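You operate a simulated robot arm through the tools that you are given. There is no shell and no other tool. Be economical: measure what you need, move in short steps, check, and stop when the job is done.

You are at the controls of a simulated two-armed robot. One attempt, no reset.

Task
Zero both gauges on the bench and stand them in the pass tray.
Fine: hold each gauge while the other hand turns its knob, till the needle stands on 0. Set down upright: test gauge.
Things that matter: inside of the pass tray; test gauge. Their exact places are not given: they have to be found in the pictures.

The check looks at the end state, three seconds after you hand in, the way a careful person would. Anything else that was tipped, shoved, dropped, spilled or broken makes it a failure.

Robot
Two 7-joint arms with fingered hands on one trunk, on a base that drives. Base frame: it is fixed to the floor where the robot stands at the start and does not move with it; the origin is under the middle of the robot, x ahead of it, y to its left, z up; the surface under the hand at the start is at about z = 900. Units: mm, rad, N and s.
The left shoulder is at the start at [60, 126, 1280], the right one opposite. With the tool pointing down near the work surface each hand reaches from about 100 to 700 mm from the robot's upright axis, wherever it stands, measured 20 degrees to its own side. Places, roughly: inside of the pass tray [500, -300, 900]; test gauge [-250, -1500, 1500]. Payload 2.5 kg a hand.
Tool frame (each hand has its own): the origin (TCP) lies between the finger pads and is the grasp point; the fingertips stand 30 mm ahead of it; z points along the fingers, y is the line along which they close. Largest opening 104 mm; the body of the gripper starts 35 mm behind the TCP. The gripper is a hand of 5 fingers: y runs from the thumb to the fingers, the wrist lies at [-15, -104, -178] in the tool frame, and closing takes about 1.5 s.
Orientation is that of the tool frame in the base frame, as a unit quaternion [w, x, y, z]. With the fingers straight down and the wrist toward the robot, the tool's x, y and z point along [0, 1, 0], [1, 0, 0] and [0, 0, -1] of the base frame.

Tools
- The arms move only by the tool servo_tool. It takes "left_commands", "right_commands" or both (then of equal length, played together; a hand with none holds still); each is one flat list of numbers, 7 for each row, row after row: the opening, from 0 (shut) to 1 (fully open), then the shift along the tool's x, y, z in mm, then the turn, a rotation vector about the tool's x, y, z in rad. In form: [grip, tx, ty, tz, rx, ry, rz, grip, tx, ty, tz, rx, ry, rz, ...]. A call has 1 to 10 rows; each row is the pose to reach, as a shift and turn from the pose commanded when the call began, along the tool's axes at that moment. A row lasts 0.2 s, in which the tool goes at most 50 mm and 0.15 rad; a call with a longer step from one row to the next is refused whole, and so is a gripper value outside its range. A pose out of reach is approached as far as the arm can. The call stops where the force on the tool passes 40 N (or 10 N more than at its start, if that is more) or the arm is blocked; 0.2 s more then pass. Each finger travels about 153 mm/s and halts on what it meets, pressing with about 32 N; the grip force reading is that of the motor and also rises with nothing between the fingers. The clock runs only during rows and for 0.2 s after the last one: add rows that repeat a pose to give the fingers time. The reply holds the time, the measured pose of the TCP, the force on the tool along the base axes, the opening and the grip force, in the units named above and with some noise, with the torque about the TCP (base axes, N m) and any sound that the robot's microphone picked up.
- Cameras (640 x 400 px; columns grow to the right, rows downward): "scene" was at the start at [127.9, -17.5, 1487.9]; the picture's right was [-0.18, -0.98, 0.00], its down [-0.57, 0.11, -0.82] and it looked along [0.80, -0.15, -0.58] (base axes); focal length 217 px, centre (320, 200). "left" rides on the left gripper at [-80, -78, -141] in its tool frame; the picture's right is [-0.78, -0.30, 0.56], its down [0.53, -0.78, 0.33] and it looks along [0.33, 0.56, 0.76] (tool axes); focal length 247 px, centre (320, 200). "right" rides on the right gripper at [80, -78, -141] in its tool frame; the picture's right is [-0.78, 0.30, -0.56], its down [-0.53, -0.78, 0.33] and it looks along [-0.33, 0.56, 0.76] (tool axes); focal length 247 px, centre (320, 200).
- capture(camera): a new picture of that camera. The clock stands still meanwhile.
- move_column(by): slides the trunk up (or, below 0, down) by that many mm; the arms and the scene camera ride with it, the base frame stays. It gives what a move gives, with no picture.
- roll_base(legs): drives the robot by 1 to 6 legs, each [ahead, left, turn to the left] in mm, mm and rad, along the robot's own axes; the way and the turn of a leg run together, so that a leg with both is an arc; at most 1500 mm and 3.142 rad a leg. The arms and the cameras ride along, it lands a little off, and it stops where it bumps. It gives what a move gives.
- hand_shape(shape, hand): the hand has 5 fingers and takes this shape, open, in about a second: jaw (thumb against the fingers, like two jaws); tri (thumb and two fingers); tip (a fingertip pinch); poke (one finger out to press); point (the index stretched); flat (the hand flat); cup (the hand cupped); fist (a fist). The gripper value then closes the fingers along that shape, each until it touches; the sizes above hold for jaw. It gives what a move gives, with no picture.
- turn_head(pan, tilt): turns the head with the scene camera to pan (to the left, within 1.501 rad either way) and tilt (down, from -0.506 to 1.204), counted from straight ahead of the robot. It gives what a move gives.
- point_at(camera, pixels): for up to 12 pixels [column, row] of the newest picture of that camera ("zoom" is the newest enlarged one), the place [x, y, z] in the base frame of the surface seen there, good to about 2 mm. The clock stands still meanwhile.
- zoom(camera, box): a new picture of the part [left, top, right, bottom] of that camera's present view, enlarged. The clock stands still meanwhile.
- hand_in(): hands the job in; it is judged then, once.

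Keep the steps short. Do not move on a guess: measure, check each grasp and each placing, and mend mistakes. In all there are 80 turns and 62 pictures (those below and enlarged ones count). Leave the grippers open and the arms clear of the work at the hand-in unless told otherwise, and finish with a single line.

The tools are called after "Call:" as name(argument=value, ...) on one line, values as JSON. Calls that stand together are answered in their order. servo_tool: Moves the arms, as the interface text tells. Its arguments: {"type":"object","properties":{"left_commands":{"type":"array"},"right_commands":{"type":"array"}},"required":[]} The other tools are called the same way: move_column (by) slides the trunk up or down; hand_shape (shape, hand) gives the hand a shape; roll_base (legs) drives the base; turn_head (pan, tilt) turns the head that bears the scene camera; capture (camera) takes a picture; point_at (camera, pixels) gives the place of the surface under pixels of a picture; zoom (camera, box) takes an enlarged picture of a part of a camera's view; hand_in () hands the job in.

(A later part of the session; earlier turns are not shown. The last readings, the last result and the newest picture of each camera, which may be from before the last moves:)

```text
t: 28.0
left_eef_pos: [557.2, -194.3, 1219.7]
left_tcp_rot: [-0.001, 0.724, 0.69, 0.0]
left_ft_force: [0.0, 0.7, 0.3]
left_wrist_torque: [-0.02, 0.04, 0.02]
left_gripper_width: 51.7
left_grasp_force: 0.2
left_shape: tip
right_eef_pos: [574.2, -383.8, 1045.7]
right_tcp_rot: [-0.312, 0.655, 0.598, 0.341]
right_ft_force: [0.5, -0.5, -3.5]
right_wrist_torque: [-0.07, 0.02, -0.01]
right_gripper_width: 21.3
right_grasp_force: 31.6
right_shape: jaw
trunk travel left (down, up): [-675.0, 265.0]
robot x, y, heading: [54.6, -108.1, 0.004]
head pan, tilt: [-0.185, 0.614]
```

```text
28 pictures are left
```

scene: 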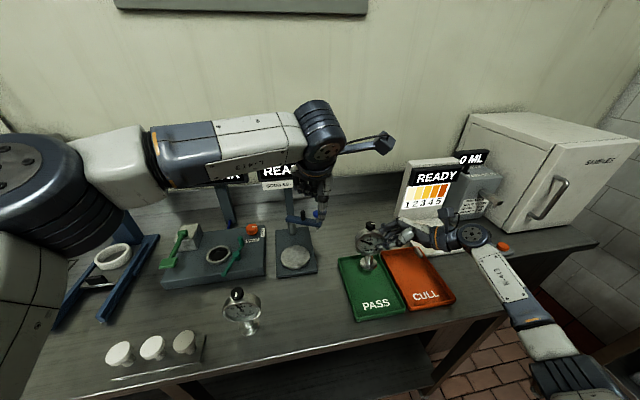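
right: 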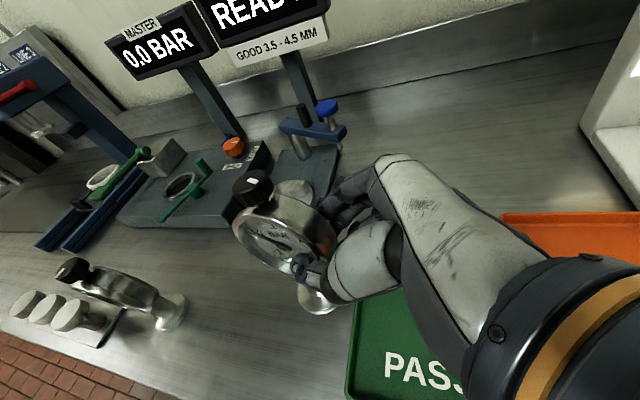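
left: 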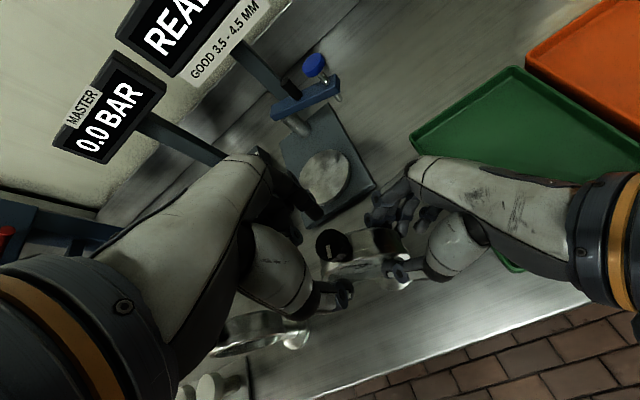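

I measure the gauge base and knob over the tray, and the tray edges.

Call:
point_at(camera="scene", pixels=[[369, 228], [366, 240], [368, 268], [361, 266], [377, 265], [342, 262], [358, 318], [408, 306], [390, 270], [350, 290]])

Call:
zoom(camera="scene", box=[330, 210, 450, 285])

```text
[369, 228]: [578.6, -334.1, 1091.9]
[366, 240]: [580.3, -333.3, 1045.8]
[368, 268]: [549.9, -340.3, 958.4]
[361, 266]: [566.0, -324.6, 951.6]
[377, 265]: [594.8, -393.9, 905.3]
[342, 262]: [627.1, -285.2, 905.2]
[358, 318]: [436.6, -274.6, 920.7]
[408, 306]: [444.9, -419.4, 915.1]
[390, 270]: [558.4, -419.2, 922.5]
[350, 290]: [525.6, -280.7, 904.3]
```

```text
5.33 times, centred on (390, 248) of scene
```

zoom: 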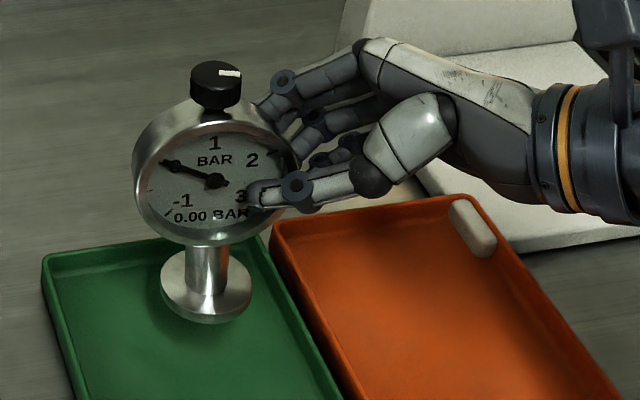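

I measure the lean from the knob top, the case rim and the base in this zoom.

Call:
point_at(camera="zoom", pixels=[[215, 65], [213, 84], [195, 72], [236, 76], [137, 165], [292, 165], [214, 245], [206, 318], [165, 285], [250, 282], [205, 300], [213, 126]])

```text
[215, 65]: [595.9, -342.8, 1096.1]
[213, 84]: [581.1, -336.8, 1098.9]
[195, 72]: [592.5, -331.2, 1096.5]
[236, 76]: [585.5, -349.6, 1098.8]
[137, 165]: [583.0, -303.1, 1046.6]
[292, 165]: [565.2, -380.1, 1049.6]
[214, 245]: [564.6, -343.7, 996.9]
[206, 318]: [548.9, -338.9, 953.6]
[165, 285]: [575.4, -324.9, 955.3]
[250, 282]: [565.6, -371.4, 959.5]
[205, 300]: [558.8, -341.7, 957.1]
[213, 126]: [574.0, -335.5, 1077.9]
```

The gauge leans back about 0.115 rad and a touch to the left. I rotate the hand to bring it upright and lower 30 mm, then check.

Call:
servo_tool(right_commands=[0, 0, 0, 0, -0.031, 0.017, -0.045, 0, 0, 0, 0, -0.063, 0.034, -0.09, 0, -12, 0, 9, -0.063, 0.034, -0.09, 0, -24.6, 0, 17.3, -0.063, 0.034, -0.09, 0, -24.6, 0, 17.3, -0.063, 0.034, -0.09])

Call:
zoom(camera="scene", box=[330, 210, 450, 285])

Call:
point_at(camera="zoom", pixels=[[215, 90], [215, 105], [200, 97], [230, 97], [215, 260], [206, 335], [165, 305], [250, 305], [215, 140], [205, 322]])

```text
t: 29.2
left_eef_pos: [556.2, -194.8, 1221.1]
left_tcp_rot: [0.0, 0.723, 0.691, 0.0]
left_ft_force: [-0.5, 0.9, 0.6]
left_wrist_torque: [0.01, 0.04, 0.01]
left_gripper_width: 51.5
left_grasp_force: 0.1
left_shape: tip
right_eef_pos: [573.6, -384.0, 1046.2]
right_tcp_rot: [-0.31, 0.654, 0.6, 0.342]
right_ft_force: [-0.3, -0.8, -3.7]
right_wrist_torque: [-0.12, 0.0, 0.03]
right_gripper_width: 20.9
right_grasp_force: 32.1
right_shape: jaw
right hand out of reach, approached as far as the arm can: row 1, 2, 3, 4, 5
trunk travel left (down, up): [-675.0, 265.0]
robot x, y, heading: [50.2, -113.4, -0.003]
head pan, tilt: [-0.185, 0.614]
```

```text
5.33 times, centred on (390, 248) of scene
```

zoom: 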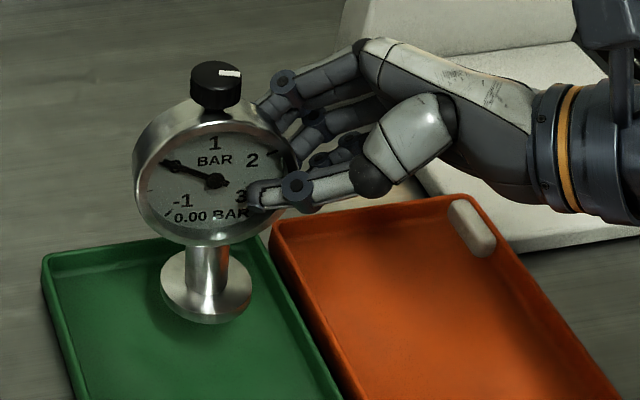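

```text
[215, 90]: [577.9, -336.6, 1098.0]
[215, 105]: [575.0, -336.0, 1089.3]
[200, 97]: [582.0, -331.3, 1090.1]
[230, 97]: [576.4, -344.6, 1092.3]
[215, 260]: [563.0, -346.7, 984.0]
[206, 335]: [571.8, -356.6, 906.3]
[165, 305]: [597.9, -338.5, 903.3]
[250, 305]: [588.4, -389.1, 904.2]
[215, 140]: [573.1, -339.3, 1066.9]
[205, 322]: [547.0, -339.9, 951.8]
```

The arm sat at its limit and did not move. So I bring the gauge back inside the arm's reach by (-35,+70) while righting it, and then shift the base to make up for it.

Call:
servo_tool(right_commands=[0, 13, -14, 18, 0, 0, 0, 0, 26, -28, 36, 0, 0, 0, 0, 38, -41, 54, 0, 0, 0, 0, 38, -41, 54, -0.031, 0.017, -0.045, 0, 38, -41, 54, -0.063, 0.034, -0.09, 0, 38, -41, 54, -0.063, 0.034, -0.09])

Call:
roll_base(legs=[[0, -70, 0], [35, 0, 0]])

Call:
zoom(camera="scene", box=[310, 200, 438, 280])

```text
t: 30.6
left_eef_pos: [557.0, -193.9, 1219.5]
left_tcp_rot: [0.001, 0.724, 0.69, 0.0]
left_ft_force: [0.0, 0.5, 0.2]
left_wrist_torque: [0.01, -0.02, -0.02]
left_gripper_width: 51.3
left_grasp_force: 0.0
left_shape: tip
right_eef_pos: [539.1, -316.4, 1046.2]
right_tcp_rot: [-0.285, 0.63, 0.611, 0.385]
right_ft_force: [-0.6, -0.7, -2.7]
right_wrist_torque: [-0.13, 0.04, 0.02]
right_gripper_width: 21.4
right_grasp_force: 32.0
right_shape: jaw
trunk travel left (down, up): [-675.0, 265.0]
robot x, y, heading: [52.6, -112.0, 0.006]
head pan, tilt: [-0.185, 0.614]
```

```text
t: 32.1
left_eef_pos: [594.2, -263.7, 1219.3]
left_tcp_rot: [0.0, 0.724, 0.69, -0.001]
left_ft_force: [0.7, -0.7, -1.0]
left_wrist_torque: [-0.04, 0.0, -0.01]
left_gripper_width: 51.5
left_grasp_force: 0.0
left_shape: tip
right_eef_pos: [575.9, -385.1, 1044.1]
right_tcp_rot: [-0.285, 0.629, 0.612, 0.385]
right_ft_force: [0.7, 0.2, -3.2]
right_wrist_torque: [-0.11, 0.07, 0.04]
right_gripper_width: 21.0
right_grasp_force: 32.0
right_shape: jaw
trunk travel left (down, up): [-675.0, 265.0]
robot x, y, heading: [84.3, -177.3, 0.001]
head pan, tilt: [-0.185, 0.614]
```

```text
5.00 times, centred on (374, 240) of scene
```

zoom: 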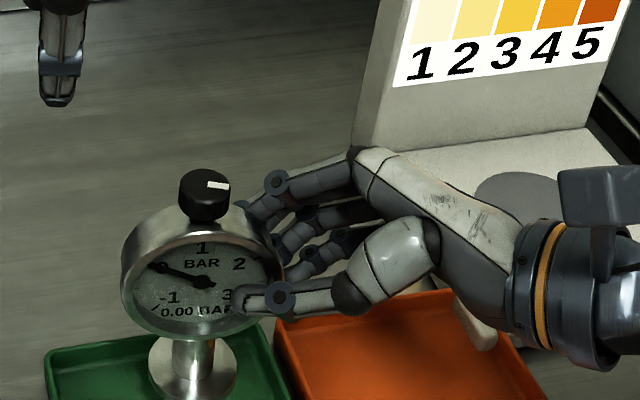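

I check the lean again and the clearance to the white stand.

Call:
point_at(camera="zoom", pixels=[[205, 173], [203, 198], [184, 188], [226, 190], [197, 336], [202, 230], [150, 365], [236, 365], [193, 385], [420, 120], [370, 158], [365, 145]])

```text
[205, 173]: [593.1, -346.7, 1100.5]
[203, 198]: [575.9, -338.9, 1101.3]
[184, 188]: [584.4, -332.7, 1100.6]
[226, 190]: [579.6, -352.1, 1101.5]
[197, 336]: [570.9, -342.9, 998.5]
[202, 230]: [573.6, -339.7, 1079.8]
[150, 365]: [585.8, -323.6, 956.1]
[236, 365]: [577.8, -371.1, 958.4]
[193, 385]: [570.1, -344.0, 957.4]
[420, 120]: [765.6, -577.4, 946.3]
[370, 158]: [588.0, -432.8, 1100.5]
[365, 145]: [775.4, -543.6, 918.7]
```

It's upright now (lean about 0.03 rad), centred at about (582,-345). I lower 44 mm gently onto the tray floor and watch the force.

Call:
servo_tool(right_commands=[0, -16.7, -2.3, 10.8, 0, 0, 0, 0, -31.6, -4.3, 20.5, 0, 0, 0, 0, -34, -4.6, 22, 0, 0, 0, 0, -35.8, -4.9, 23.2, 0, 0, 0, 0, -36.6, -5, 23.7, 0, 0, 0, 0, -36.6, -5, 23.7, 0, 0, 0])

Call:
zoom(camera="scene", box=[310, 210, 438, 290])

Call:
point_at(camera="zoom", pixels=[[195, 385], [150, 365], [236, 365], [197, 336], [300, 390], [202, 230]])

```text
t: 33.5
left_eef_pos: [592.6, -263.3, 1220.3]
left_tcp_rot: [0.0, 0.723, 0.691, -0.001]
left_ft_force: [-0.1, -0.8, 0.4]
left_wrist_torque: [-0.02, 0.01, 0.03]
left_gripper_width: 51.5
left_grasp_force: 0.0
left_shape: tip
right_eef_pos: [573.9, -384.1, 1017.1]
right_tcp_rot: [-0.285, 0.631, 0.611, 0.385]
right_ft_force: [-0.1, -0.1, -3.3]
right_wrist_torque: [-0.13, 0.02, 0.02]
right_gripper_width: 21.1
right_grasp_force: 32.2
right_shape: jaw
right hand out of reach, approached as far as the arm can: row 2, 3, 4, 5, 6
trunk travel left (down, up): [-675.0, 265.0]
robot x, y, heading: [84.7, -181.6, -0.0]
head pan, tilt: [-0.185, 0.614]
```

```text
5.00 times, centred on (374, 250) of scene
```

zoom: 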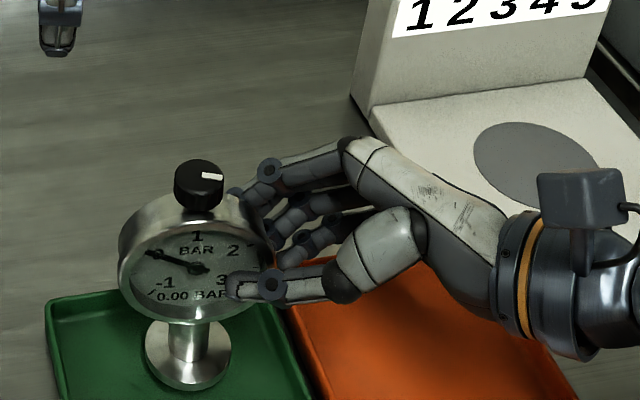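

```text
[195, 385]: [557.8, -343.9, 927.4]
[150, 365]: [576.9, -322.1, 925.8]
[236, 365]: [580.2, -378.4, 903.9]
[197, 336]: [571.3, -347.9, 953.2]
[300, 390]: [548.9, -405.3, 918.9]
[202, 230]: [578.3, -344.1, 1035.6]
```

The arm reached its limit with about 16 mm to go. I lower the trunk by 14 mm and then check the force.

Call:
move_column(by=-14)

```text
t: 34.1
left_eef_pos: [592.5, -263.6, 1206.4]
left_tcp_rot: [0.0, 0.723, 0.691, 0.0]
left_ft_force: [-0.6, -0.3, -0.2]
left_wrist_torque: [-0.02, 0.02, -0.03]
left_gripper_width: 51.5
left_grasp_force: 0.0
left_shape: tip
right_eef_pos: [575.3, -383.5, 1003.5]
right_tcp_rot: [-0.284, 0.631, 0.611, 0.384]
right_ft_force: [-0.7, 0.8, -3.0]
right_wrist_torque: [-0.13, 0.03, 0.01]
right_gripper_width: 21.1
right_grasp_force: 31.8
right_shape: jaw
trunk travel left (down, up): [-661.0, 279.0]
robot x, y, heading: [87.1, -177.1, -0.002]
head pan, tilt: [-0.185, 0.614]
```

There is no contact yet: the force is still -3 N, just the weight. I lower 3 mm more.

Call:
move_column(by=-3)

```text
t: 34.6
left_eef_pos: [593.3, -263.8, 1202.8]
left_tcp_rot: [0.0, 0.723, 0.69, 0.0]
left_ft_force: [1.1, 0.1, 1.0]
left_wrist_torque: [-0.02, 0.0, -0.02]
left_gripper_width: 51.6
left_grasp_force: 0.0
left_shape: tip
right_eef_pos: [574.6, -384.1, 1000.9]
right_tcp_rot: [-0.285, 0.631, 0.61, 0.385]
right_ft_force: [0.6, -0.5, -1.3]
right_wrist_torque: [-0.05, 0.0, 0.02]
right_gripper_width: 21.4
right_grasp_force: 32.0
right_shape: jaw
trunk travel left (down, up): [-658.0, 282.0]
robot x, y, heading: [84.4, -180.5, 0.005]
head pan, tilt: [-0.185, 0.614]
```

The force dropped to -1.3 N, so it's just touching. I lower one more millimetre.

Call:
move_column(by=-1.5)

Call:
zoom(camera="scene", box=[310, 210, 438, 290])

```text
t: 35.1
left_eef_pos: [591.9, -263.5, 1202.1]
left_tcp_rot: [0.0, 0.723, 0.691, 0.0]
left_ft_force: [0.3, 0.1, -0.7]
left_wrist_torque: [0.03, 0.01, 0.0]
left_gripper_width: 51.5
left_grasp_force: 0.1
left_shape: tip
right_eef_pos: [574.8, -384.4, 999.6]
right_tcp_rot: [-0.284, 0.631, 0.61, 0.387]
right_ft_force: [-0.3, -2.2, 1.7]
right_wrist_torque: [0.02, -0.03, 0.0]
right_gripper_width: 21.2
right_grasp_force: 32.3
right_shape: jaw
trunk travel left (down, up): [-657.0, 283.0]
robot x, y, heading: [87.5, -183.3, 0.008]
head pan, tilt: [-0.185, 0.614]
```

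```text
5.00 times, centred on (374, 250) of scene
```

zoom: 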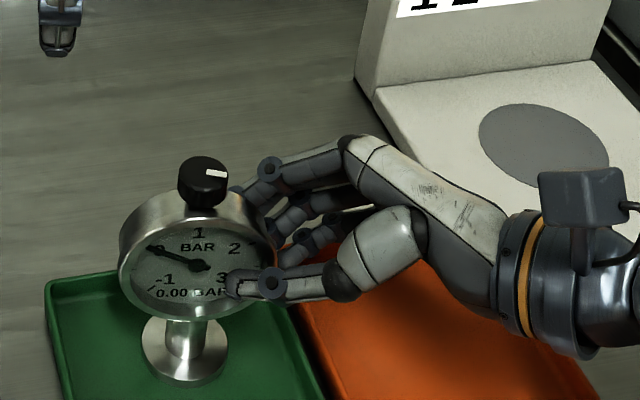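

The base is on the tray floor with a positive contact force. I open the right hand slowly, then back out along the fingers.

Call:
servo_tool(right_commands=[0.25, 0, 0, 0, 0, 0, 0, 0.3, 0, 0, 0, 0, 0, 0, 0.4, 0, 0, 0, 0, 0, 0, 0.6, 0, 0, 0, 0, 0, 0, 0.7, 0, 0, 0, 0, 0, 0, 0.7, 0, 0, -20, 0, 0, 0, 0.7, 0, 0, -50, 0, 0, 0, 0.7, 0, 0, -80, 0, 0, 0, 0.7, 0, 0, -80, 0, 0, 0])

Call:
capture(camera="scene")

```text
t: 37.1
left_eef_pos: [593.7, -263.3, 1202.4]
left_tcp_rot: [0.0, 0.723, 0.691, 0.001]
left_ft_force: [-0.3, 0.4, -0.1]
left_wrist_torque: [0.02, -0.01, -0.03]
left_gripper_width: 51.7
left_grasp_force: 0.1
left_shape: tip
right_eef_pos: [562.1, -447.1, 1044.0]
right_tcp_rot: [-0.285, 0.634, 0.609, 0.383]
right_ft_force: [-0.2, 0.4, 0.9]
right_wrist_torque: [0.03, -0.04, 0.0]
right_gripper_width: 72.5
right_grasp_force: 0.1
right_shape: jaw
right hand out of reach, approached as far as the arm can: row 7, 8
trunk travel left (down, up): [-657.0, 283.0]
robot x, y, heading: [85.5, -177.9, -0.001]
head pan, tilt: [-0.185, 0.614]
```

```text
22 pictures are left
```

scene: 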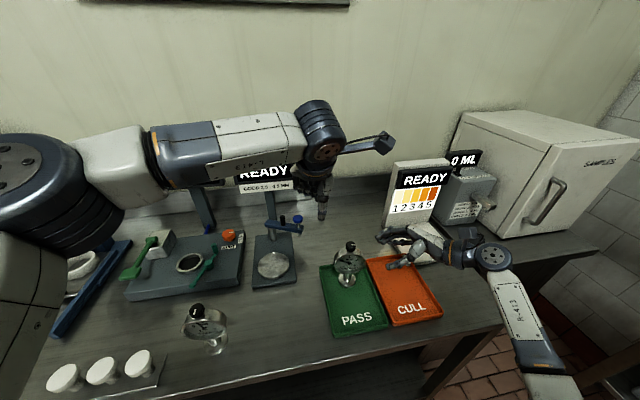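

The gauge stands free in the tray at 0.00. I raise the trunk to clear everything, back off and drive left so that gauge 1 takes the same place relative to me as gauge 2 had.

Call:
move_column(by=120)

Call:
roll_base(legs=[[-97, 0, 0], [0, 341, 0]])

Call:
capture(camera="scene")

```text
t: 38.6
left_eef_pos: [592.7, -263.5, 1322.0]
left_tcp_rot: [0.0, 0.724, 0.69, 0.0]
left_ft_force: [-0.4, -0.9, -0.1]
left_wrist_torque: [0.01, 0.0, 0.02]
left_gripper_width: 51.7
left_grasp_force: 0.0
left_shape: tip
right_eef_pos: [562.5, -447.3, 1161.6]
right_tcp_rot: [-0.286, 0.633, 0.609, 0.383]
right_ft_force: [-0.4, 1.2, -0.2]
right_wrist_torque: [-0.02, -0.02, 0.02]
right_gripper_width: 72.7
right_grasp_force: 0.0
right_shape: jaw
trunk travel left (down, up): [-777.0, 163.0]
robot x, y, heading: [88.1, -178.2, 0.006]
head pan, tilt: [-0.185, 0.614]
```

```text
t: 41.6
left_eef_pos: [493.7, 82.8, 1321.1]
left_tcp_rot: [0.0, 0.723, 0.691, 0.001]
left_ft_force: [-0.4, 0.2, 0.1]
left_wrist_torque: [-0.03, 0.02, -0.01]
left_gripper_width: 51.6
left_grasp_force: 0.0
left_shape: tip
right_eef_pos: [463.2, -102.6, 1164.2]
right_tcp_rot: [-0.285, 0.634, 0.608, 0.382]
right_ft_force: [-0.4, -0.4, -0.7]
right_wrist_torque: [0.02, -0.02, -0.03]
right_gripper_width: 72.7
right_grasp_force: 0.0
right_shape: jaw
trunk travel left (down, up): [-777.0, 163.0]
robot x, y, heading: [-12.7, 167.6, 0.002]
head pan, tilt: [-0.185, 0.614]
```

```text
21 pictures are left
```

scene: 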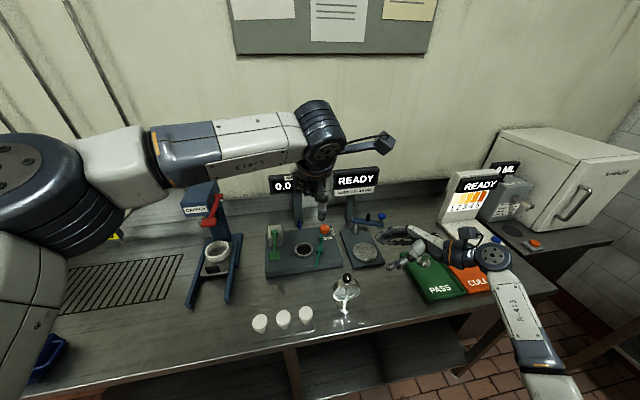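

I lower the trunk back to its first height and measure gauge 1 closely.

Call:
move_column(by=-102)

Call:
zoom(camera="scene", box=[295, 215, 423, 295])

```text
t: 43.0
left_eef_pos: [493.9, 82.9, 1219.8]
left_tcp_rot: [0.0, 0.724, 0.69, 0.0]
left_ft_force: [-0.1, -0.1, 0.8]
left_wrist_torque: [0.04, -0.01, -0.04]
left_gripper_width: 52.0
left_grasp_force: 0.0
left_shape: tip
right_eef_pos: [464.3, -102.3, 1062.0]
right_tcp_rot: [-0.285, 0.634, 0.608, 0.384]
right_ft_force: [0.0, 0.9, 0.0]
right_wrist_torque: [0.02, -0.03, -0.01]
right_gripper_width: 72.6
right_grasp_force: 0.0
right_shape: jaw
trunk travel left (down, up): [-675.0, 265.0]
robot x, y, heading: [-9.5, 166.9, 0.004]
head pan, tilt: [-0.185, 0.614]
```

```text
5.00 times, centred on (359, 255) of scene
```

zoom: 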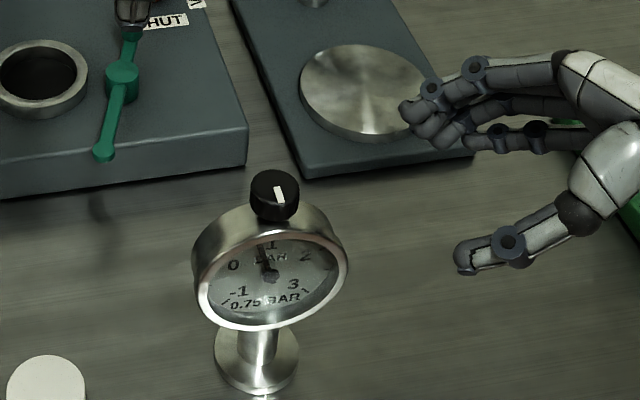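

Call:
point_at(camera="zoom", pixels=[[276, 173], [275, 194], [253, 184], [297, 184], [196, 280], [346, 268], [274, 326], [276, 228], [215, 350], [298, 350], [258, 386], [275, 270]])

```text
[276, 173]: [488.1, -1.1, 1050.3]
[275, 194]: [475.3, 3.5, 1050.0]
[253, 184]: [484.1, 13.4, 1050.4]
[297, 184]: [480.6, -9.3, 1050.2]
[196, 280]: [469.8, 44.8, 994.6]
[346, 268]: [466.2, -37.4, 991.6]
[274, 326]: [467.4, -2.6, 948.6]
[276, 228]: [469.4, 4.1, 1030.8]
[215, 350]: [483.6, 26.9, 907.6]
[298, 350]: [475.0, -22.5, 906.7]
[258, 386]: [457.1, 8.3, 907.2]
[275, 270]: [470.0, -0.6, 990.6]
```

Gauge 1: centre (480.5, 2, 990), knob centre (481.5, 1.5), small yaw of 0.04. The readout shows 0.75. I straighten the right hand to match and slide it in around the right edge, open.

Call:
servo_tool(right_commands=[0.8, -11, 3, 20, 0.049, 0, 0.035, 0.8, -23, 5.6, 40, 0.098, 0, 0.071, 0.8, -23, 4, 60, 0.098, 0, 0.071, 0.8, -23, 3, 75, 0.098, 0, 0.071, 0.8, -23, 1.4, 89.6, 0.098, 0, 0.071, 0.8, -23, 1.4, 89.6, 0.098, 0, 0.071])

Call:
zoom(camera="scene", box=[295, 215, 423, 295])

```text
t: 44.4
left_eef_pos: [494.0, 82.5, 1218.6]
left_tcp_rot: [0.001, 0.723, 0.691, 0.0]
left_ft_force: [0.1, 0.4, -0.1]
left_wrist_torque: [0.02, 0.0, 0.02]
left_gripper_width: 51.6
left_grasp_force: 0.2
left_shape: tip
right_eef_pos: [480.2, -40.7, 993.6]
right_tcp_rot: [-0.328, 0.64, 0.604, 0.344]
right_ft_force: [-0.3, 0.3, -0.2]
right_wrist_torque: [-0.03, -0.04, 0.03]
right_gripper_width: 83.0
right_grasp_force: 0.0
right_shape: jaw
trunk travel left (down, up): [-675.0, 265.0]
robot x, y, heading: [-9.9, 165.6, 0.002]
head pan, tilt: [-0.185, 0.614]
```

```text
5.00 times, centred on (359, 255) of scene
```

zoom: 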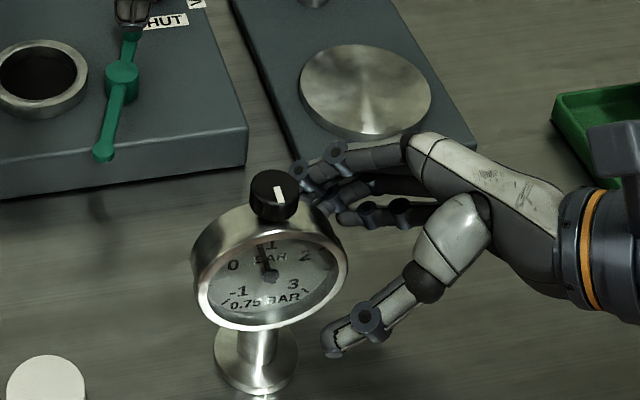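

The positions look right. I close the right hand, and meanwhile bring the left hand over the knob, pre-turned to +0.5 rad.

Call:
servo_tool(right_commands=[0.6, 0, 0, 0, 0, 0, 0, 0.5, 0, 0, 0, 0, 0, 0, 0.4, 0, 0, 0, 0, 0, 0, 0.3, 0, 0, 0, 0, 0, 0, 0.2, 0, 0, 0, 0, 0, 0, 0.1, 0, 0, 0, 0, 0, 0, 0, 0, 0, 0, 0, 0, 0, 0, 0, 0, 0, 0, 0, 0], left_commands=[0.5, -14, -1, 0, 0, 0, 0.08, 0.5, -28, -3, 0, 0, 0, 0.16, 0.5, -42, -4, 10, 0, 0, 0.24, 0.5, -56, -6, 25, 0, 0, 0.32, 0.5, -70, -7, 45, 0, 0, 0.4, 0.5, -81.5, -8.9, 62, 0, 0, 0.45, 0.5, -81.5, -8.9, 79, 0, 0, 0.45, 0.5, -81.5, -8.9, 79, 0, 0, 0.45])

Call:
zoom(camera="left", box=[240, 180, 480, 330])

Call:
point_at(camera="zoom", pixels=[[333, 190], [310, 225], [352, 200], [328, 245], [332, 210], [300, 210], [377, 95], [205, 95]])

```text
t: 46.2
left_eef_pos: [479.3, -0.2, 1139.8]
left_tcp_rot: [0.0, 0.859, 0.511, 0.0]
left_ft_force: [0.5, 0.6, -0.2]
left_wrist_torque: [-0.02, 0.05, 0.0]
left_gripper_width: 51.6
left_grasp_force: 0.0
left_shape: tip
right_eef_pos: [479.8, -40.9, 993.4]
right_tcp_rot: [-0.328, 0.64, 0.604, 0.343]
right_ft_force: [-1.1, 0.8, -0.2]
right_wrist_torque: [0.04, -0.02, 0.0]
right_gripper_width: 21.8
right_grasp_force: 31.9
right_shape: jaw
trunk travel left (down, up): [-675.0, 265.0]
robot x, y, heading: [-12.9, 169.4, 0.009]
head pan, tilt: [-0.185, 0.614]
```

```text
2.67 times, centred on (360, 255) of left
```

zoom: 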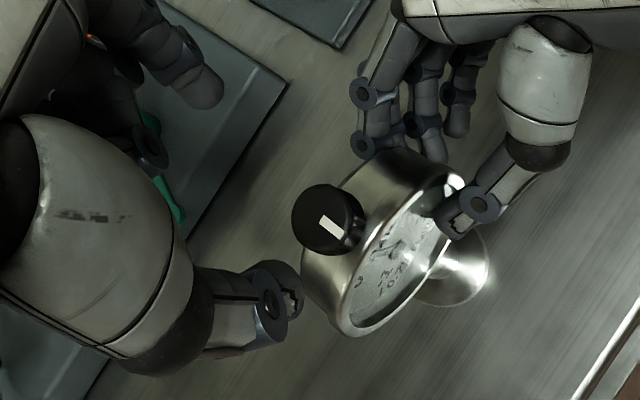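

```text
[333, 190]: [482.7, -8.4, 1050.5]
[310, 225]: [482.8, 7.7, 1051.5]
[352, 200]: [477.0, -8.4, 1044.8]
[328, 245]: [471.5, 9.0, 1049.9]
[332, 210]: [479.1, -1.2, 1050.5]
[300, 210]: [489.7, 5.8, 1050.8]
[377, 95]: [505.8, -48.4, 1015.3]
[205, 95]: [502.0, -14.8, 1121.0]
```

Right grip: 21.8 mm at 32 N. The knob centre is about (481,2). I descend 71 mm with a small correction and close on the knob.

Call:
servo_tool(left_commands=[0.5, 2.7, 0.8, 25, 0, 0, 0, 0.5, 2.7, 0.8, 50, 0, 0, 0, 0.5, 2.7, 0.8, 71, 0, 0, 0, 0.5, 2.7, 0.8, 71, 0, 0, 0, 0.35, 2.7, 0.8, 71, 0, 0, 0, 0.25, 2.7, 0.8, 71, 0, 0, 0, 0.15, 2.7, 0.8, 71, 0, 0, 0, 0.05, 2.7, 0.8, 71, 0, 0, 0, 0, 2.7, 0.8, 71, 0, 0, 0, 0, 2.7, 0.8, 71, 0, 0, 0], right_commands=[0, 0, 0, 0, 0, 0, 0, 0, 0, 0, 0, 0, 0, 0, 0, 0, 0, 0, 0, 0, 0, 0, 0, 0, 0, 0, 0, 0, 0, 0, 0, 0, 0, 0, 0, 0, 0, 0, 0, 0, 0, 0, 0, 0, 0, 0, 0, 0, 0, 0, 0, 0, 0, 0, 0, 0, 0, 0, 0, 0, 0, 0, 0, 0, 0, 0, 0, 0, 0, 0])

```text
t: 48.4
left_eef_pos: [480.1, 3.2, 1069.7]
left_tcp_rot: [0.0, 0.859, 0.511, 0.0]
left_ft_force: [0.9, -0.5, 0.4]
left_wrist_torque: [0.0, -0.05, 0.03]
left_gripper_width: 17.3
left_grasp_force: 32.1
left_shape: tip
right_eef_pos: [480.4, -41.7, 993.5]
right_tcp_rot: [-0.328, 0.64, 0.603, 0.343]
right_ft_force: [0.4, -0.1, 0.0]
right_wrist_torque: [-0.01, 0.0, 0.01]
right_gripper_width: 21.8
right_grasp_force: 32.0
right_shape: jaw
trunk travel left (down, up): [-675.0, 265.0]
robot x, y, heading: [-10.4, 165.4, 0.001]
head pan, tilt: [-0.185, 0.614]
```

Gripped. I turn -0.85 rad, staying inside the wrist limit, and read the dial.

Call:
servo_tool(left_commands=[0, 0, 0, 0, 0, 0, -0.12, 0, 0, 0, 0, 0, 0, -0.24, 0, 0, 0, 0, 0, 0, -0.36, 0, 0, 0, 0, 0, 0, -0.48, 0, 0, 0, 0, 0, 0, -0.6, 0, 0, 0, 0, 0, 0, -0.72, 0, 0, 0, 0, 0, 0, -0.85, 0, 0, 0, 0, 0, 0, -0.85])

Call:
zoom(camera="scene", box=[319, 238, 383, 278])

```text
t: 50.2
left_eef_pos: [480.7, 3.7, 1070.4]
left_tcp_rot: [0.001, 0.572, 0.82, 0.001]
left_ft_force: [-0.6, -6.5, 6.8]
left_wrist_torque: [-0.16, -0.01, -0.06]
left_gripper_width: 17.6
left_grasp_force: 32.1
left_shape: tip
right_eef_pos: [478.8, -39.0, 994.3]
right_tcp_rot: [-0.33, 0.64, 0.604, 0.343]
right_ft_force: [1.0, 7.7, 2.3]
right_wrist_torque: [0.12, -0.1, 0.03]
right_gripper_width: 21.7
right_grasp_force: 32.2
right_shape: jaw
trunk travel left (down, up): [-675.0, 265.0]
robot x, y, heading: [-9.6, 169.3, 0.002]
head pan, tilt: [-0.185, 0.614]
```

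```text
10.00 times, centred on (351, 258) of scene
```

zoom: 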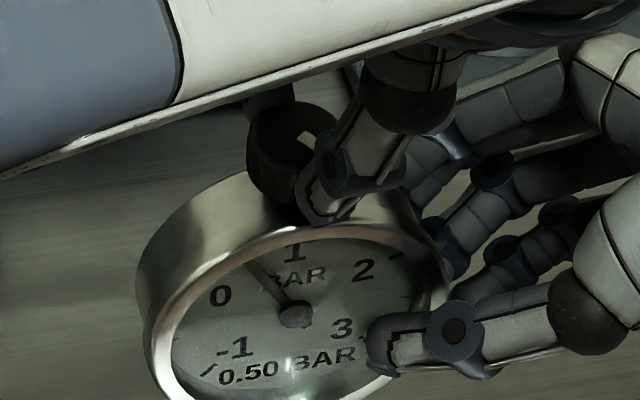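

The readout is down to 0.50. I open the pinch in place and rewind 0.85 rad for another stroke.

Call:
servo_tool(left_commands=[0.3, 0, 0, 0, 0, 0, 0, 0.5, 0, 0, 0, 0, 0, 0, 0.5, 0, 0, 0, 0, 0, 0, 0.5, 0, 0, 0, 0, 0, 0.13, 0.5, 0, 0, 0, 0, 0, 0.26, 0.5, 0, 0, 0, 0, 0, 0.39, 0.5, 0, 0, 0, 0, 0, 0.52, 0.5, 0, 0, 0, 0, 0, 0.65, 0.5, 0, 0, 0, 0, 0, 0.78, 0.5, 0, 0, 0, 0, 0, 0.85])

Call:
servo_tool(left_commands=[0.5, 0, 0, 0, 0, 0, 0, 0.35, 0, 0, 0, 0, 0, 0, 0.25, 0, 0, 0, 0, 0, 0, 0.15, 0, 0, 0, 0, 0, 0, 0.05, 0, 0, 0, 0, 0, 0, 0, 0, 0, 0, 0, 0, 0, 0, 0, 0, 0, 0, 0, 0])

Call:
zoom(camera="scene", box=[319, 238, 383, 278])

```text
t: 52.4
left_eef_pos: [482.7, 3.1, 1070.1]
left_tcp_rot: [0.0, 0.86, 0.511, 0.0]
left_ft_force: [0.3, 0.4, 0.7]
left_wrist_torque: [-0.02, -0.02, 0.01]
left_gripper_width: 51.7
left_grasp_force: 0.0
left_shape: tip
right_eef_pos: [479.6, -41.6, 993.2]
right_tcp_rot: [-0.329, 0.641, 0.603, 0.342]
right_ft_force: [-0.7, -1.3, 0.3]
right_wrist_torque: [-0.01, -0.02, -0.03]
right_gripper_width: 21.4
right_grasp_force: 32.1
right_shape: jaw
trunk travel left (down, up): [-675.0, 265.0]
robot x, y, heading: [-8.9, 166.2, 0.003]
head pan, tilt: [-0.185, 0.614]
```

```text
t: 54.0
left_eef_pos: [483.3, 3.0, 1069.6]
left_tcp_rot: [0.0, 0.86, 0.511, 0.0]
left_ft_force: [-1.2, 0.6, -0.1]
left_wrist_torque: [-0.03, 0.02, 0.04]
left_gripper_width: 18.3
left_grasp_force: 32.1
left_shape: tip
right_eef_pos: [480.4, -40.6, 993.1]
right_tcp_rot: [-0.329, 0.64, 0.604, 0.343]
right_ft_force: [1.6, -0.5, 0.9]
right_wrist_torque: [-0.04, -0.01, -0.03]
right_gripper_width: 21.8
right_grasp_force: 32.0
right_shape: jaw
trunk travel left (down, up): [-675.0, 265.0]
robot x, y, heading: [-15.9, 165.6, 0.001]
head pan, tilt: [-0.185, 0.614]
```

```text
10.00 times, centred on (351, 258) of scene
```

zoom: 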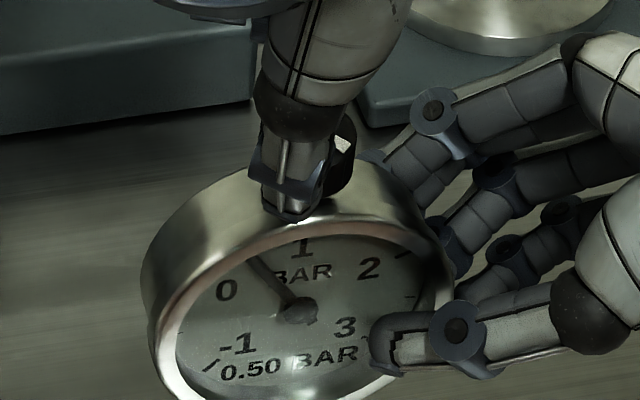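

The needle is at 0.50 and the gauge is steady. Second stroke: -0.85 rad.

Call:
servo_tool(left_commands=[0, 0, 0, 0, 0, 0, -0.12, 0, 0, 0, 0, 0, 0, -0.24, 0, 0, 0, 0, 0, 0, -0.36, 0, 0, 0, 0, 0, 0, -0.48, 0, 0, 0, 0, 0, 0, -0.6, 0, 0, 0, 0, 0, 0, -0.72, 0, 0, 0, 0, 0, 0, -0.85, 0, 0, 0, 0, 0, 0, -0.85])

Call:
zoom(camera="scene", box=[319, 238, 383, 278])

```text
t: 55.8
left_eef_pos: [484.2, 5.9, 1071.2]
left_tcp_rot: [0.001, 0.572, 0.82, -0.001]
left_ft_force: [-0.6, -4.4, 0.0]
left_wrist_torque: [-0.12, 0.0, -0.01]
left_gripper_width: 18.1
left_grasp_force: 31.7
left_shape: tip
left hand out of reach, approached as far as the arm can: row 7, 8
right_eef_pos: [478.9, -41.0, 994.1]
right_tcp_rot: [-0.329, 0.64, 0.604, 0.342]
right_ft_force: [0.8, 5.3, 2.7]
right_wrist_torque: [0.09, -0.07, 0.02]
right_gripper_width: 21.8
right_grasp_force: 31.6
right_shape: jaw
trunk travel left (down, up): [-675.0, 265.0]
robot x, y, heading: [-12.7, 169.7, 0.008]
head pan, tilt: [-0.185, 0.614]
```

```text
10.00 times, centred on (351, 258) of scene
```

zoom: 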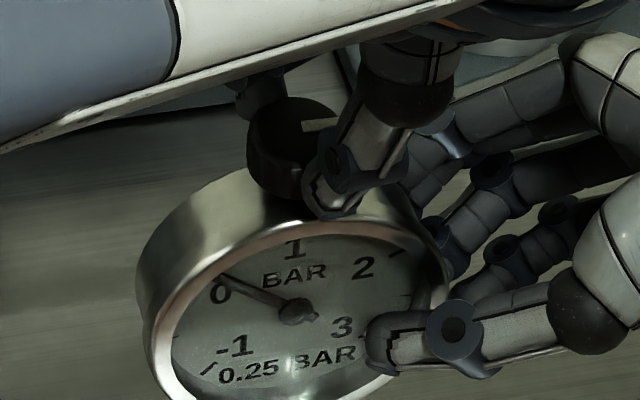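

0.25 now. I rewind once more with a slight recentring, then close again.

Call:
servo_tool(left_commands=[0.3, 0, 0, 0, 0, 0, 0, 0.5, 0, 0, 0, 0, 0, 0, 0.5, 0, 0, 0, 0, 0, 0, 0.5, -2, -2.5, 0, 0, 0, 0.13, 0.5, -2, -2.5, 0, 0, 0, 0.26, 0.5, -2, -2.5, 0, 0, 0, 0.39, 0.5, -2, -2.5, 0, 0, 0, 0.52, 0.5, -2, -2.5, 0, 0, 0, 0.65, 0.5, -2, -2.5, 0, 0, 0, 0.78, 0.5, -2, -2.5, 0, 0, 0, 0.85])

Call:
servo_tool(left_commands=[0.5, 0, 0, 0, 0, 0, 0, 0.35, 0, 0, 0, 0, 0, 0, 0.25, 0, 0, 0, 0, 0, 0, 0.15, 0, 0, 0, 0, 0, 0, 0.05, 0, 0, 0, 0, 0, 0, 0, 0, 0, 0, 0, 0, 0, 0, 0, 0, 0, 0, 0, 0])

Call:
servo_tool(left_commands=[0, 0, 0, 0, 0, 0, -0.12, 0, 0, 0, 0, 0, 0, -0.24, 0, 0, 0, 0, 0, 0, -0.36, 0, 0, 0, 0, 0, 0, -0.45, 0, 0, 0, 0, 0, 0, -0.45])

Call:
zoom(camera="scene", box=[319, 238, 383, 278])

```text
t: 58.0
left_eef_pos: [482.3, 3.9, 1069.5]
left_tcp_rot: [0.002, 0.86, 0.511, 0.001]
left_ft_force: [0.6, -0.3, -0.4]
left_wrist_torque: [0.01, -0.05, -0.01]
left_gripper_width: 51.6
left_grasp_force: 0.0
left_shape: tip
right_eef_pos: [479.9, -41.5, 993.8]
right_tcp_rot: [-0.329, 0.641, 0.603, 0.343]
right_ft_force: [-0.7, -0.5, 0.4]
right_wrist_torque: [0.04, -0.03, 0.03]
right_gripper_width: 22.0
right_grasp_force: 32.0
right_shape: jaw
trunk travel left (down, up): [-675.0, 265.0]
robot x, y, heading: [-11.5, 165.4, 0.003]
head pan, tilt: [-0.185, 0.614]
```

```text
t: 59.6
left_eef_pos: [482.3, 4.4, 1068.8]
left_tcp_rot: [0.0, 0.859, 0.511, 0.0]
left_ft_force: [0.6, 1.3, -0.1]
left_wrist_torque: [0.04, -0.03, 0.01]
left_gripper_width: 18.3
left_grasp_force: 32.5
left_shape: tip
right_eef_pos: [480.8, -41.4, 992.2]
right_tcp_rot: [-0.328, 0.641, 0.603, 0.342]
right_ft_force: [-1.5, -1.3, 0.3]
right_wrist_torque: [0.0, 0.0, 0.05]
right_gripper_width: 21.6
right_grasp_force: 32.0
right_shape: jaw
trunk travel left (down, up): [-675.0, 265.0]
robot x, y, heading: [-13.9, 164.7, 0.006]
head pan, tilt: [-0.185, 0.614]
```

```text
t: 60.8
left_eef_pos: [482.0, 4.1, 1069.5]
left_tcp_rot: [0.001, 0.723, 0.691, 0.0]
left_ft_force: [-0.2, -1.5, -0.1]
left_wrist_torque: [-0.04, -0.07, -0.03]
left_gripper_width: 18.6
left_grasp_force: 32.2
left_shape: tip
right_eef_pos: [480.5, -41.6, 993.1]
right_tcp_rot: [-0.329, 0.641, 0.603, 0.344]
right_ft_force: [0.4, 1.0, 1.1]
right_wrist_torque: [0.0, -0.05, 0.02]
right_gripper_width: 21.8
right_grasp_force: 32.0
right_shape: jaw
trunk travel left (down, up): [-675.0, 265.0]
robot x, y, heading: [-12.4, 167.8, 0.004]
head pan, tilt: [-0.185, 0.614]
```

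```text
10.00 times, centred on (351, 258) of scene
```

zoom: 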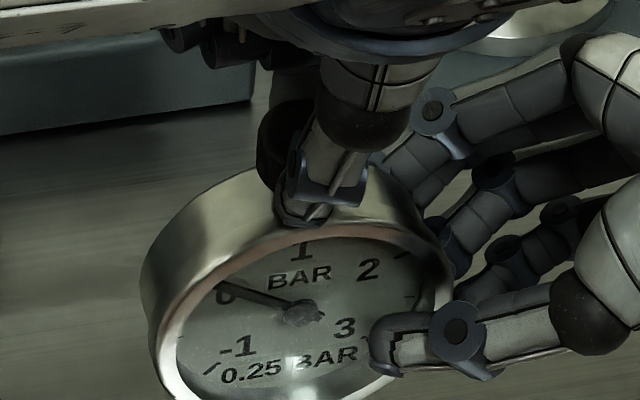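

The needle is nearly there (readout still 0.25, roughly 0.1 left by symmetry with the 2 tick). I turn -0.3 rad more.

Call:
servo_tool(left_commands=[0, 0, 0, 0, 0, 0, -0.1, 0, 0, 0, 0, 0, 0, -0.2, 0, 0, 0, 0, 0, 0, -0.3, 0, 0, 0, 0, 0, 0, -0.3])

Call:
zoom(camera="scene", box=[327, 255, 367, 280])

```text
t: 61.8
left_eef_pos: [483.1, 4.0, 1069.5]
left_tcp_rot: [0.0, 0.612, 0.791, 0.0]
left_ft_force: [-0.1, -1.2, 1.6]
left_wrist_torque: [-0.02, -0.07, -0.02]
left_gripper_width: 18.5
left_grasp_force: 31.8
left_shape: tip
right_eef_pos: [479.3, -41.2, 991.7]
right_tcp_rot: [-0.329, 0.641, 0.603, 0.343]
right_ft_force: [0.4, 1.7, 0.2]
right_wrist_torque: [0.02, -0.05, 0.03]
right_gripper_width: 21.6
right_grasp_force: 31.9
right_shape: jaw
trunk travel left (down, up): [-675.0, 265.0]
robot x, y, heading: [-12.2, 167.3, -0.003]
head pan, tilt: [-0.185, 0.614]
```

```text
16.00 times, centred on (347, 268) of scene
```

zoom: 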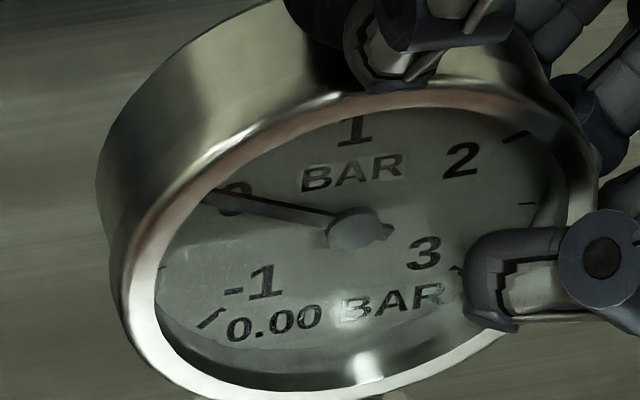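

Readout 0.00, needle through the "0" and symmetric to the 2 tick within about 1°. I release the knob and lift the left hand away.

Call:
servo_tool(left_commands=[0.2, 0, 0, 0, 0, 0, 0, 0.4, 0, 0, 0, 0, 0, 0, 0.5, 0, 0, 0, 0, 0, 0, 0.5, 0, 0, 0, 0, 0, 0, 0.5, 0, 0, -40, 0, 0, 0, 0.5, 0, 0, -85, 0, 0, 0, 0.5, 0, 0, -130, 0, 0, 0, 0.5, 40, 0, -150, 0, 0, 0, 0.5, 80, 0, -150, 0, 0, 0])

Call:
zoom(camera="scene", box=[311, 240, 391, 290])

Call:
point_at(camera="zoom", pixels=[[284, 55], [284, 80], [265, 68], [310, 68], [285, 152], [288, 285], [260, 380], [195, 210], [370, 200], [215, 340], [320, 340]])

```text
t: 63.8
left_eef_pos: [460.1, 84.8, 1218.9]
left_tcp_rot: [-0.001, 0.612, 0.791, -0.001]
left_ft_force: [0.1, 0.5, 0.0]
left_wrist_torque: [-0.03, 0.0, 0.02]
left_gripper_width: 51.7
left_grasp_force: 0.0
left_shape: tip
right_eef_pos: [480.1, -40.7, 992.5]
right_tcp_rot: [-0.329, 0.641, 0.603, 0.343]
right_ft_force: [-1.6, -0.3, -0.3]
right_wrist_torque: [-0.05, -0.02, 0.04]
right_gripper_width: 22.0
right_grasp_force: 31.9
right_shape: jaw
trunk travel left (down, up): [-675.0, 265.0]
robot x, y, heading: [-12.4, 162.4, 0.0]
head pan, tilt: [-0.185, 0.614]
```

```text
8.00 times, centred on (351, 265) of scene
```

zoom: 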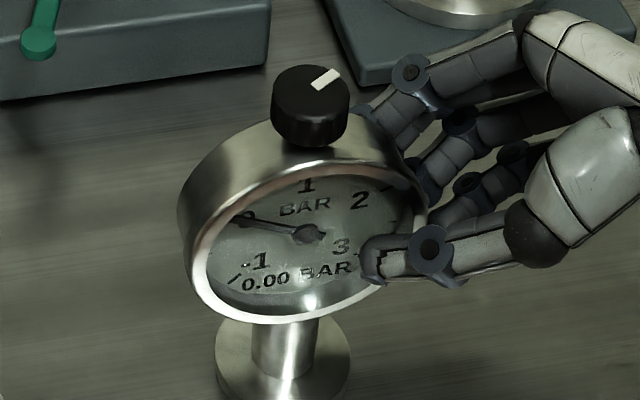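

```text
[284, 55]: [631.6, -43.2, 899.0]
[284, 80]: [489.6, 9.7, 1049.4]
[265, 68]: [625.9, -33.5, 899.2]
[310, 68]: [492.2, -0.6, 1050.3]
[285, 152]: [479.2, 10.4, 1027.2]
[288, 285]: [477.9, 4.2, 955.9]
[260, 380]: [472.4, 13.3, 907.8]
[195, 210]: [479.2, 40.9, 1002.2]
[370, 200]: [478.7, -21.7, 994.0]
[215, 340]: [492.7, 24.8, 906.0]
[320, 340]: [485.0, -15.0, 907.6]
```

The gauge stands square and reads 0.00. I lift it with the trunk (+130 mm) and check the grip holds.

Call:
move_column(by=130)

```text
t: 65.4
left_eef_pos: [461.6, 83.7, 1347.8]
left_tcp_rot: [0.0, 0.612, 0.791, 0.0]
left_ft_force: [0.5, 0.2, -0.2]
left_wrist_torque: [-0.03, 0.01, -0.01]
left_gripper_width: 51.6
left_grasp_force: 0.1
left_shape: tip
right_eef_pos: [480.4, -41.8, 1122.4]
right_tcp_rot: [-0.329, 0.64, 0.603, 0.343]
right_ft_force: [-0.6, 0.4, -2.7]
right_wrist_torque: [-0.11, 0.0, 0.01]
right_gripper_width: 21.6
right_grasp_force: 31.9
right_shape: jaw
trunk travel left (down, up): [-805.0, 135.0]
robot x, y, heading: [-14.5, 165.5, 0.004]
head pan, tilt: [-0.185, 0.614]
```

The force shows the gauge's weight, so it's held. I drive 348 mm right to bring it over the near half of the tray.

Call:
roll_base(legs=[[0, -348, 0]])

Call:
capture(camera="scene")

Call:
point_at(camera="scene", pixels=[[345, 235], [345, 250], [343, 275], [343, 290], [360, 300], [390, 255]])

```text
t: 67.6
left_eef_pos: [461.0, -268.4, 1348.8]
left_tcp_rot: [0.0, 0.615, 0.788, 0.0]
left_ft_force: [-1.2, -0.5, 0.3]
left_wrist_torque: [-0.02, -0.01, -0.01]
left_gripper_width: 51.3
left_grasp_force: 0.0
left_shape: tip
right_eef_pos: [479.4, -392.6, 1122.9]
right_tcp_rot: [-0.329, 0.642, 0.601, 0.344]
right_ft_force: [-0.2, 0.2, -1.8]
right_wrist_torque: [-0.12, 0.0, -0.04]
right_gripper_width: 21.9
right_grasp_force: 32.0
right_shape: jaw
trunk travel left (down, up): [-805.0, 135.0]
robot x, y, heading: [-7.9, -184.0, -0.006]
head pan, tilt: [-0.185, 0.614]
```

```text
11 pictures are left
```

scene: 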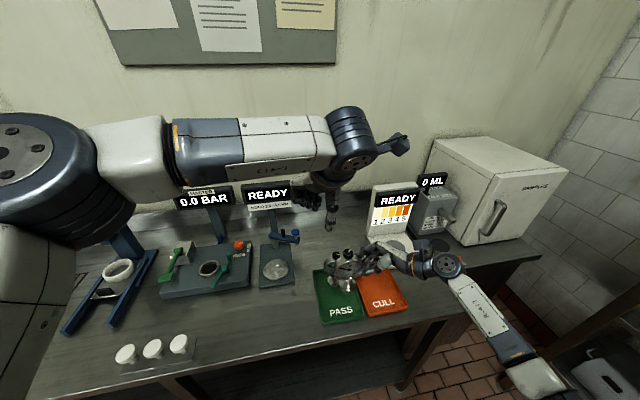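

```text
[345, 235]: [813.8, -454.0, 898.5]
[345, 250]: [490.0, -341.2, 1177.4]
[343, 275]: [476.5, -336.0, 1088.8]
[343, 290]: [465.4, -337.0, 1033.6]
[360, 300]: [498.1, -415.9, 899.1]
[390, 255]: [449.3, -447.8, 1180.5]
```

The gauge is over the near half of the tray at about (484,-346). I lower the trunk by 105 mm and check the surroundings.

Call:
move_column(by=-105)

Call:
zoom(camera="scene", box=[300, 220, 428, 300])

Call:
point_at(camera="zoom", pixels=[[200, 190], [205, 250], [203, 290], [185, 340], [150, 330], [230, 330], [240, 180], [255, 140], [110, 390], [265, 390]])

```text
t: 69.0
left_eef_pos: [460.3, -268.2, 1242.7]
left_tcp_rot: [0.0, 0.614, 0.789, -0.001]
left_ft_force: [-0.2, 0.3, 0.7]
left_wrist_torque: [0.04, 0.01, 0.02]
left_gripper_width: 51.7
left_grasp_force: 0.0
left_shape: tip
right_eef_pos: [478.3, -392.4, 1018.7]
right_tcp_rot: [-0.328, 0.643, 0.601, 0.343]
right_ft_force: [0.0, -0.4, -2.8]
right_wrist_torque: [-0.13, 0.02, -0.01]
right_gripper_width: 21.6
right_grasp_force: 32.5
right_shape: jaw
trunk travel left (down, up): [-700.0, 240.0]
robot x, y, heading: [-11.1, -185.4, -0.008]
head pan, tilt: [-0.185, 0.614]
```

```text
5.00 times, centred on (364, 260) of scene
```

zoom: 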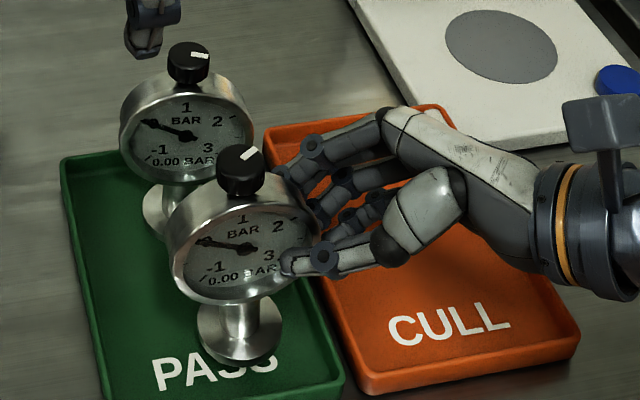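

```text
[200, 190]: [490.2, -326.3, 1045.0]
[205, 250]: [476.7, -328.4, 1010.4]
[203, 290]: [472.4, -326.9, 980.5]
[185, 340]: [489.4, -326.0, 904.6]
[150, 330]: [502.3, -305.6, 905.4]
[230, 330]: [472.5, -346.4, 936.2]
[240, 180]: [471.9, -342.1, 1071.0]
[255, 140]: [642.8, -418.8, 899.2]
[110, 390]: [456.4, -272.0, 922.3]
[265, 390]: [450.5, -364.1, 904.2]
```

Both read 0.00 and the clearances are good. I lower 19 mm, to about 1 mm above the floor.

Call:
move_column(by=-19)

Call:
move_column(by=-2)

```text
t: 69.7
left_eef_pos: [460.4, -267.6, 1224.1]
left_tcp_rot: [-0.001, 0.615, 0.788, 0.001]
left_ft_force: [-0.2, 0.0, 0.5]
left_wrist_torque: [0.03, 0.03, -0.01]
left_gripper_width: 51.5
left_grasp_force: 0.0
left_shape: tip
right_eef_pos: [477.8, -393.1, 999.1]
right_tcp_rot: [-0.327, 0.643, 0.602, 0.343]
right_ft_force: [0.4, -0.7, -2.3]
right_wrist_torque: [-0.04, -0.07, -0.04]
right_gripper_width: 21.7
right_grasp_force: 31.9
right_shape: jaw
trunk travel left (down, up): [-681.0, 259.0]
robot x, y, heading: [-14.8, -180.5, -0.007]
head pan, tilt: [-0.185, 0.614]
```

```text
t: 70.2
left_eef_pos: [460.8, -268.0, 1222.2]
left_tcp_rot: [0.0, 0.615, 0.789, 0.0]
left_ft_force: [-0.6, 0.9, -0.2]
left_wrist_torque: [-0.02, -0.05, -0.01]
left_gripper_width: 51.7
left_grasp_force: 0.0
left_shape: tip
right_eef_pos: [478.3, -392.9, 999.0]
right_tcp_rot: [-0.327, 0.642, 0.602, 0.345]
right_ft_force: [-1.4, -2.2, 3.3]
right_wrist_torque: [0.07, -0.05, 0.04]
right_gripper_width: 21.7
right_grasp_force: 32.1
right_shape: jaw
trunk travel left (down, up): [-679.0, 261.0]
robot x, y, heading: [-11.4, -180.8, 0.002]
head pan, tilt: [-0.185, 0.614]
```

It touches the floor (+3.3 N). I open slowly to half width, which keeps the fingers off the rear gauge, and back out.

Call:
servo_tool(right_commands=[0.25, 0, 0, 0, 0, 0, 0, 0.3, 0, 0, 0, 0, 0, 0, 0.4, 0, 0, 0, 0, 0, 0, 0.5, 0, 0, 0, 0, 0, 0, 0.5, 0, 0, 0, 0, 0, 0, 0.5, 0, 0, -20, 0, 0, 0, 0.5, 0, 0, -45, 0, 0, 0, 0.5, 0, 0, -75, 0, 0, 0, 0.5, 0, 0, -75, 0, 0, 0])

Call:
zoom(camera="scene", box=[300, 210, 428, 290])

```text
t: 72.2
left_eef_pos: [460.4, -267.3, 1221.9]
left_tcp_rot: [0.0, 0.615, 0.788, 0.001]
left_ft_force: [0.3, -0.3, 0.4]
left_wrist_torque: [0.03, 0.03, -0.04]
left_gripper_width: 51.7
left_grasp_force: 0.0
left_shape: tip
right_eef_pos: [476.2, -419.2, 1013.4]
right_tcp_rot: [-0.327, 0.643, 0.601, 0.344]
right_ft_force: [0.2, -0.1, -0.2]
right_wrist_torque: [0.04, 0.0, 0.01]
right_gripper_width: 51.8
right_grasp_force: 0.1
right_shape: jaw
right hand out of reach, approached as far as the arm can: row 7, 8, 9
trunk travel left (down, up): [-679.0, 261.0]
robot x, y, heading: [-12.4, -184.6, -0.004]
head pan, tilt: [-0.185, 0.614]
```

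```text
5.00 times, centred on (364, 250) of scene
```

zoom: 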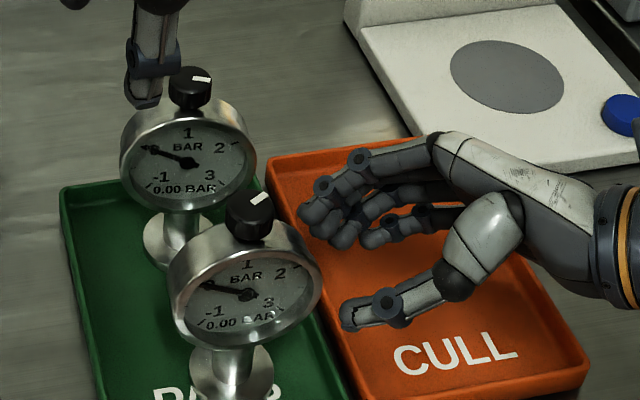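

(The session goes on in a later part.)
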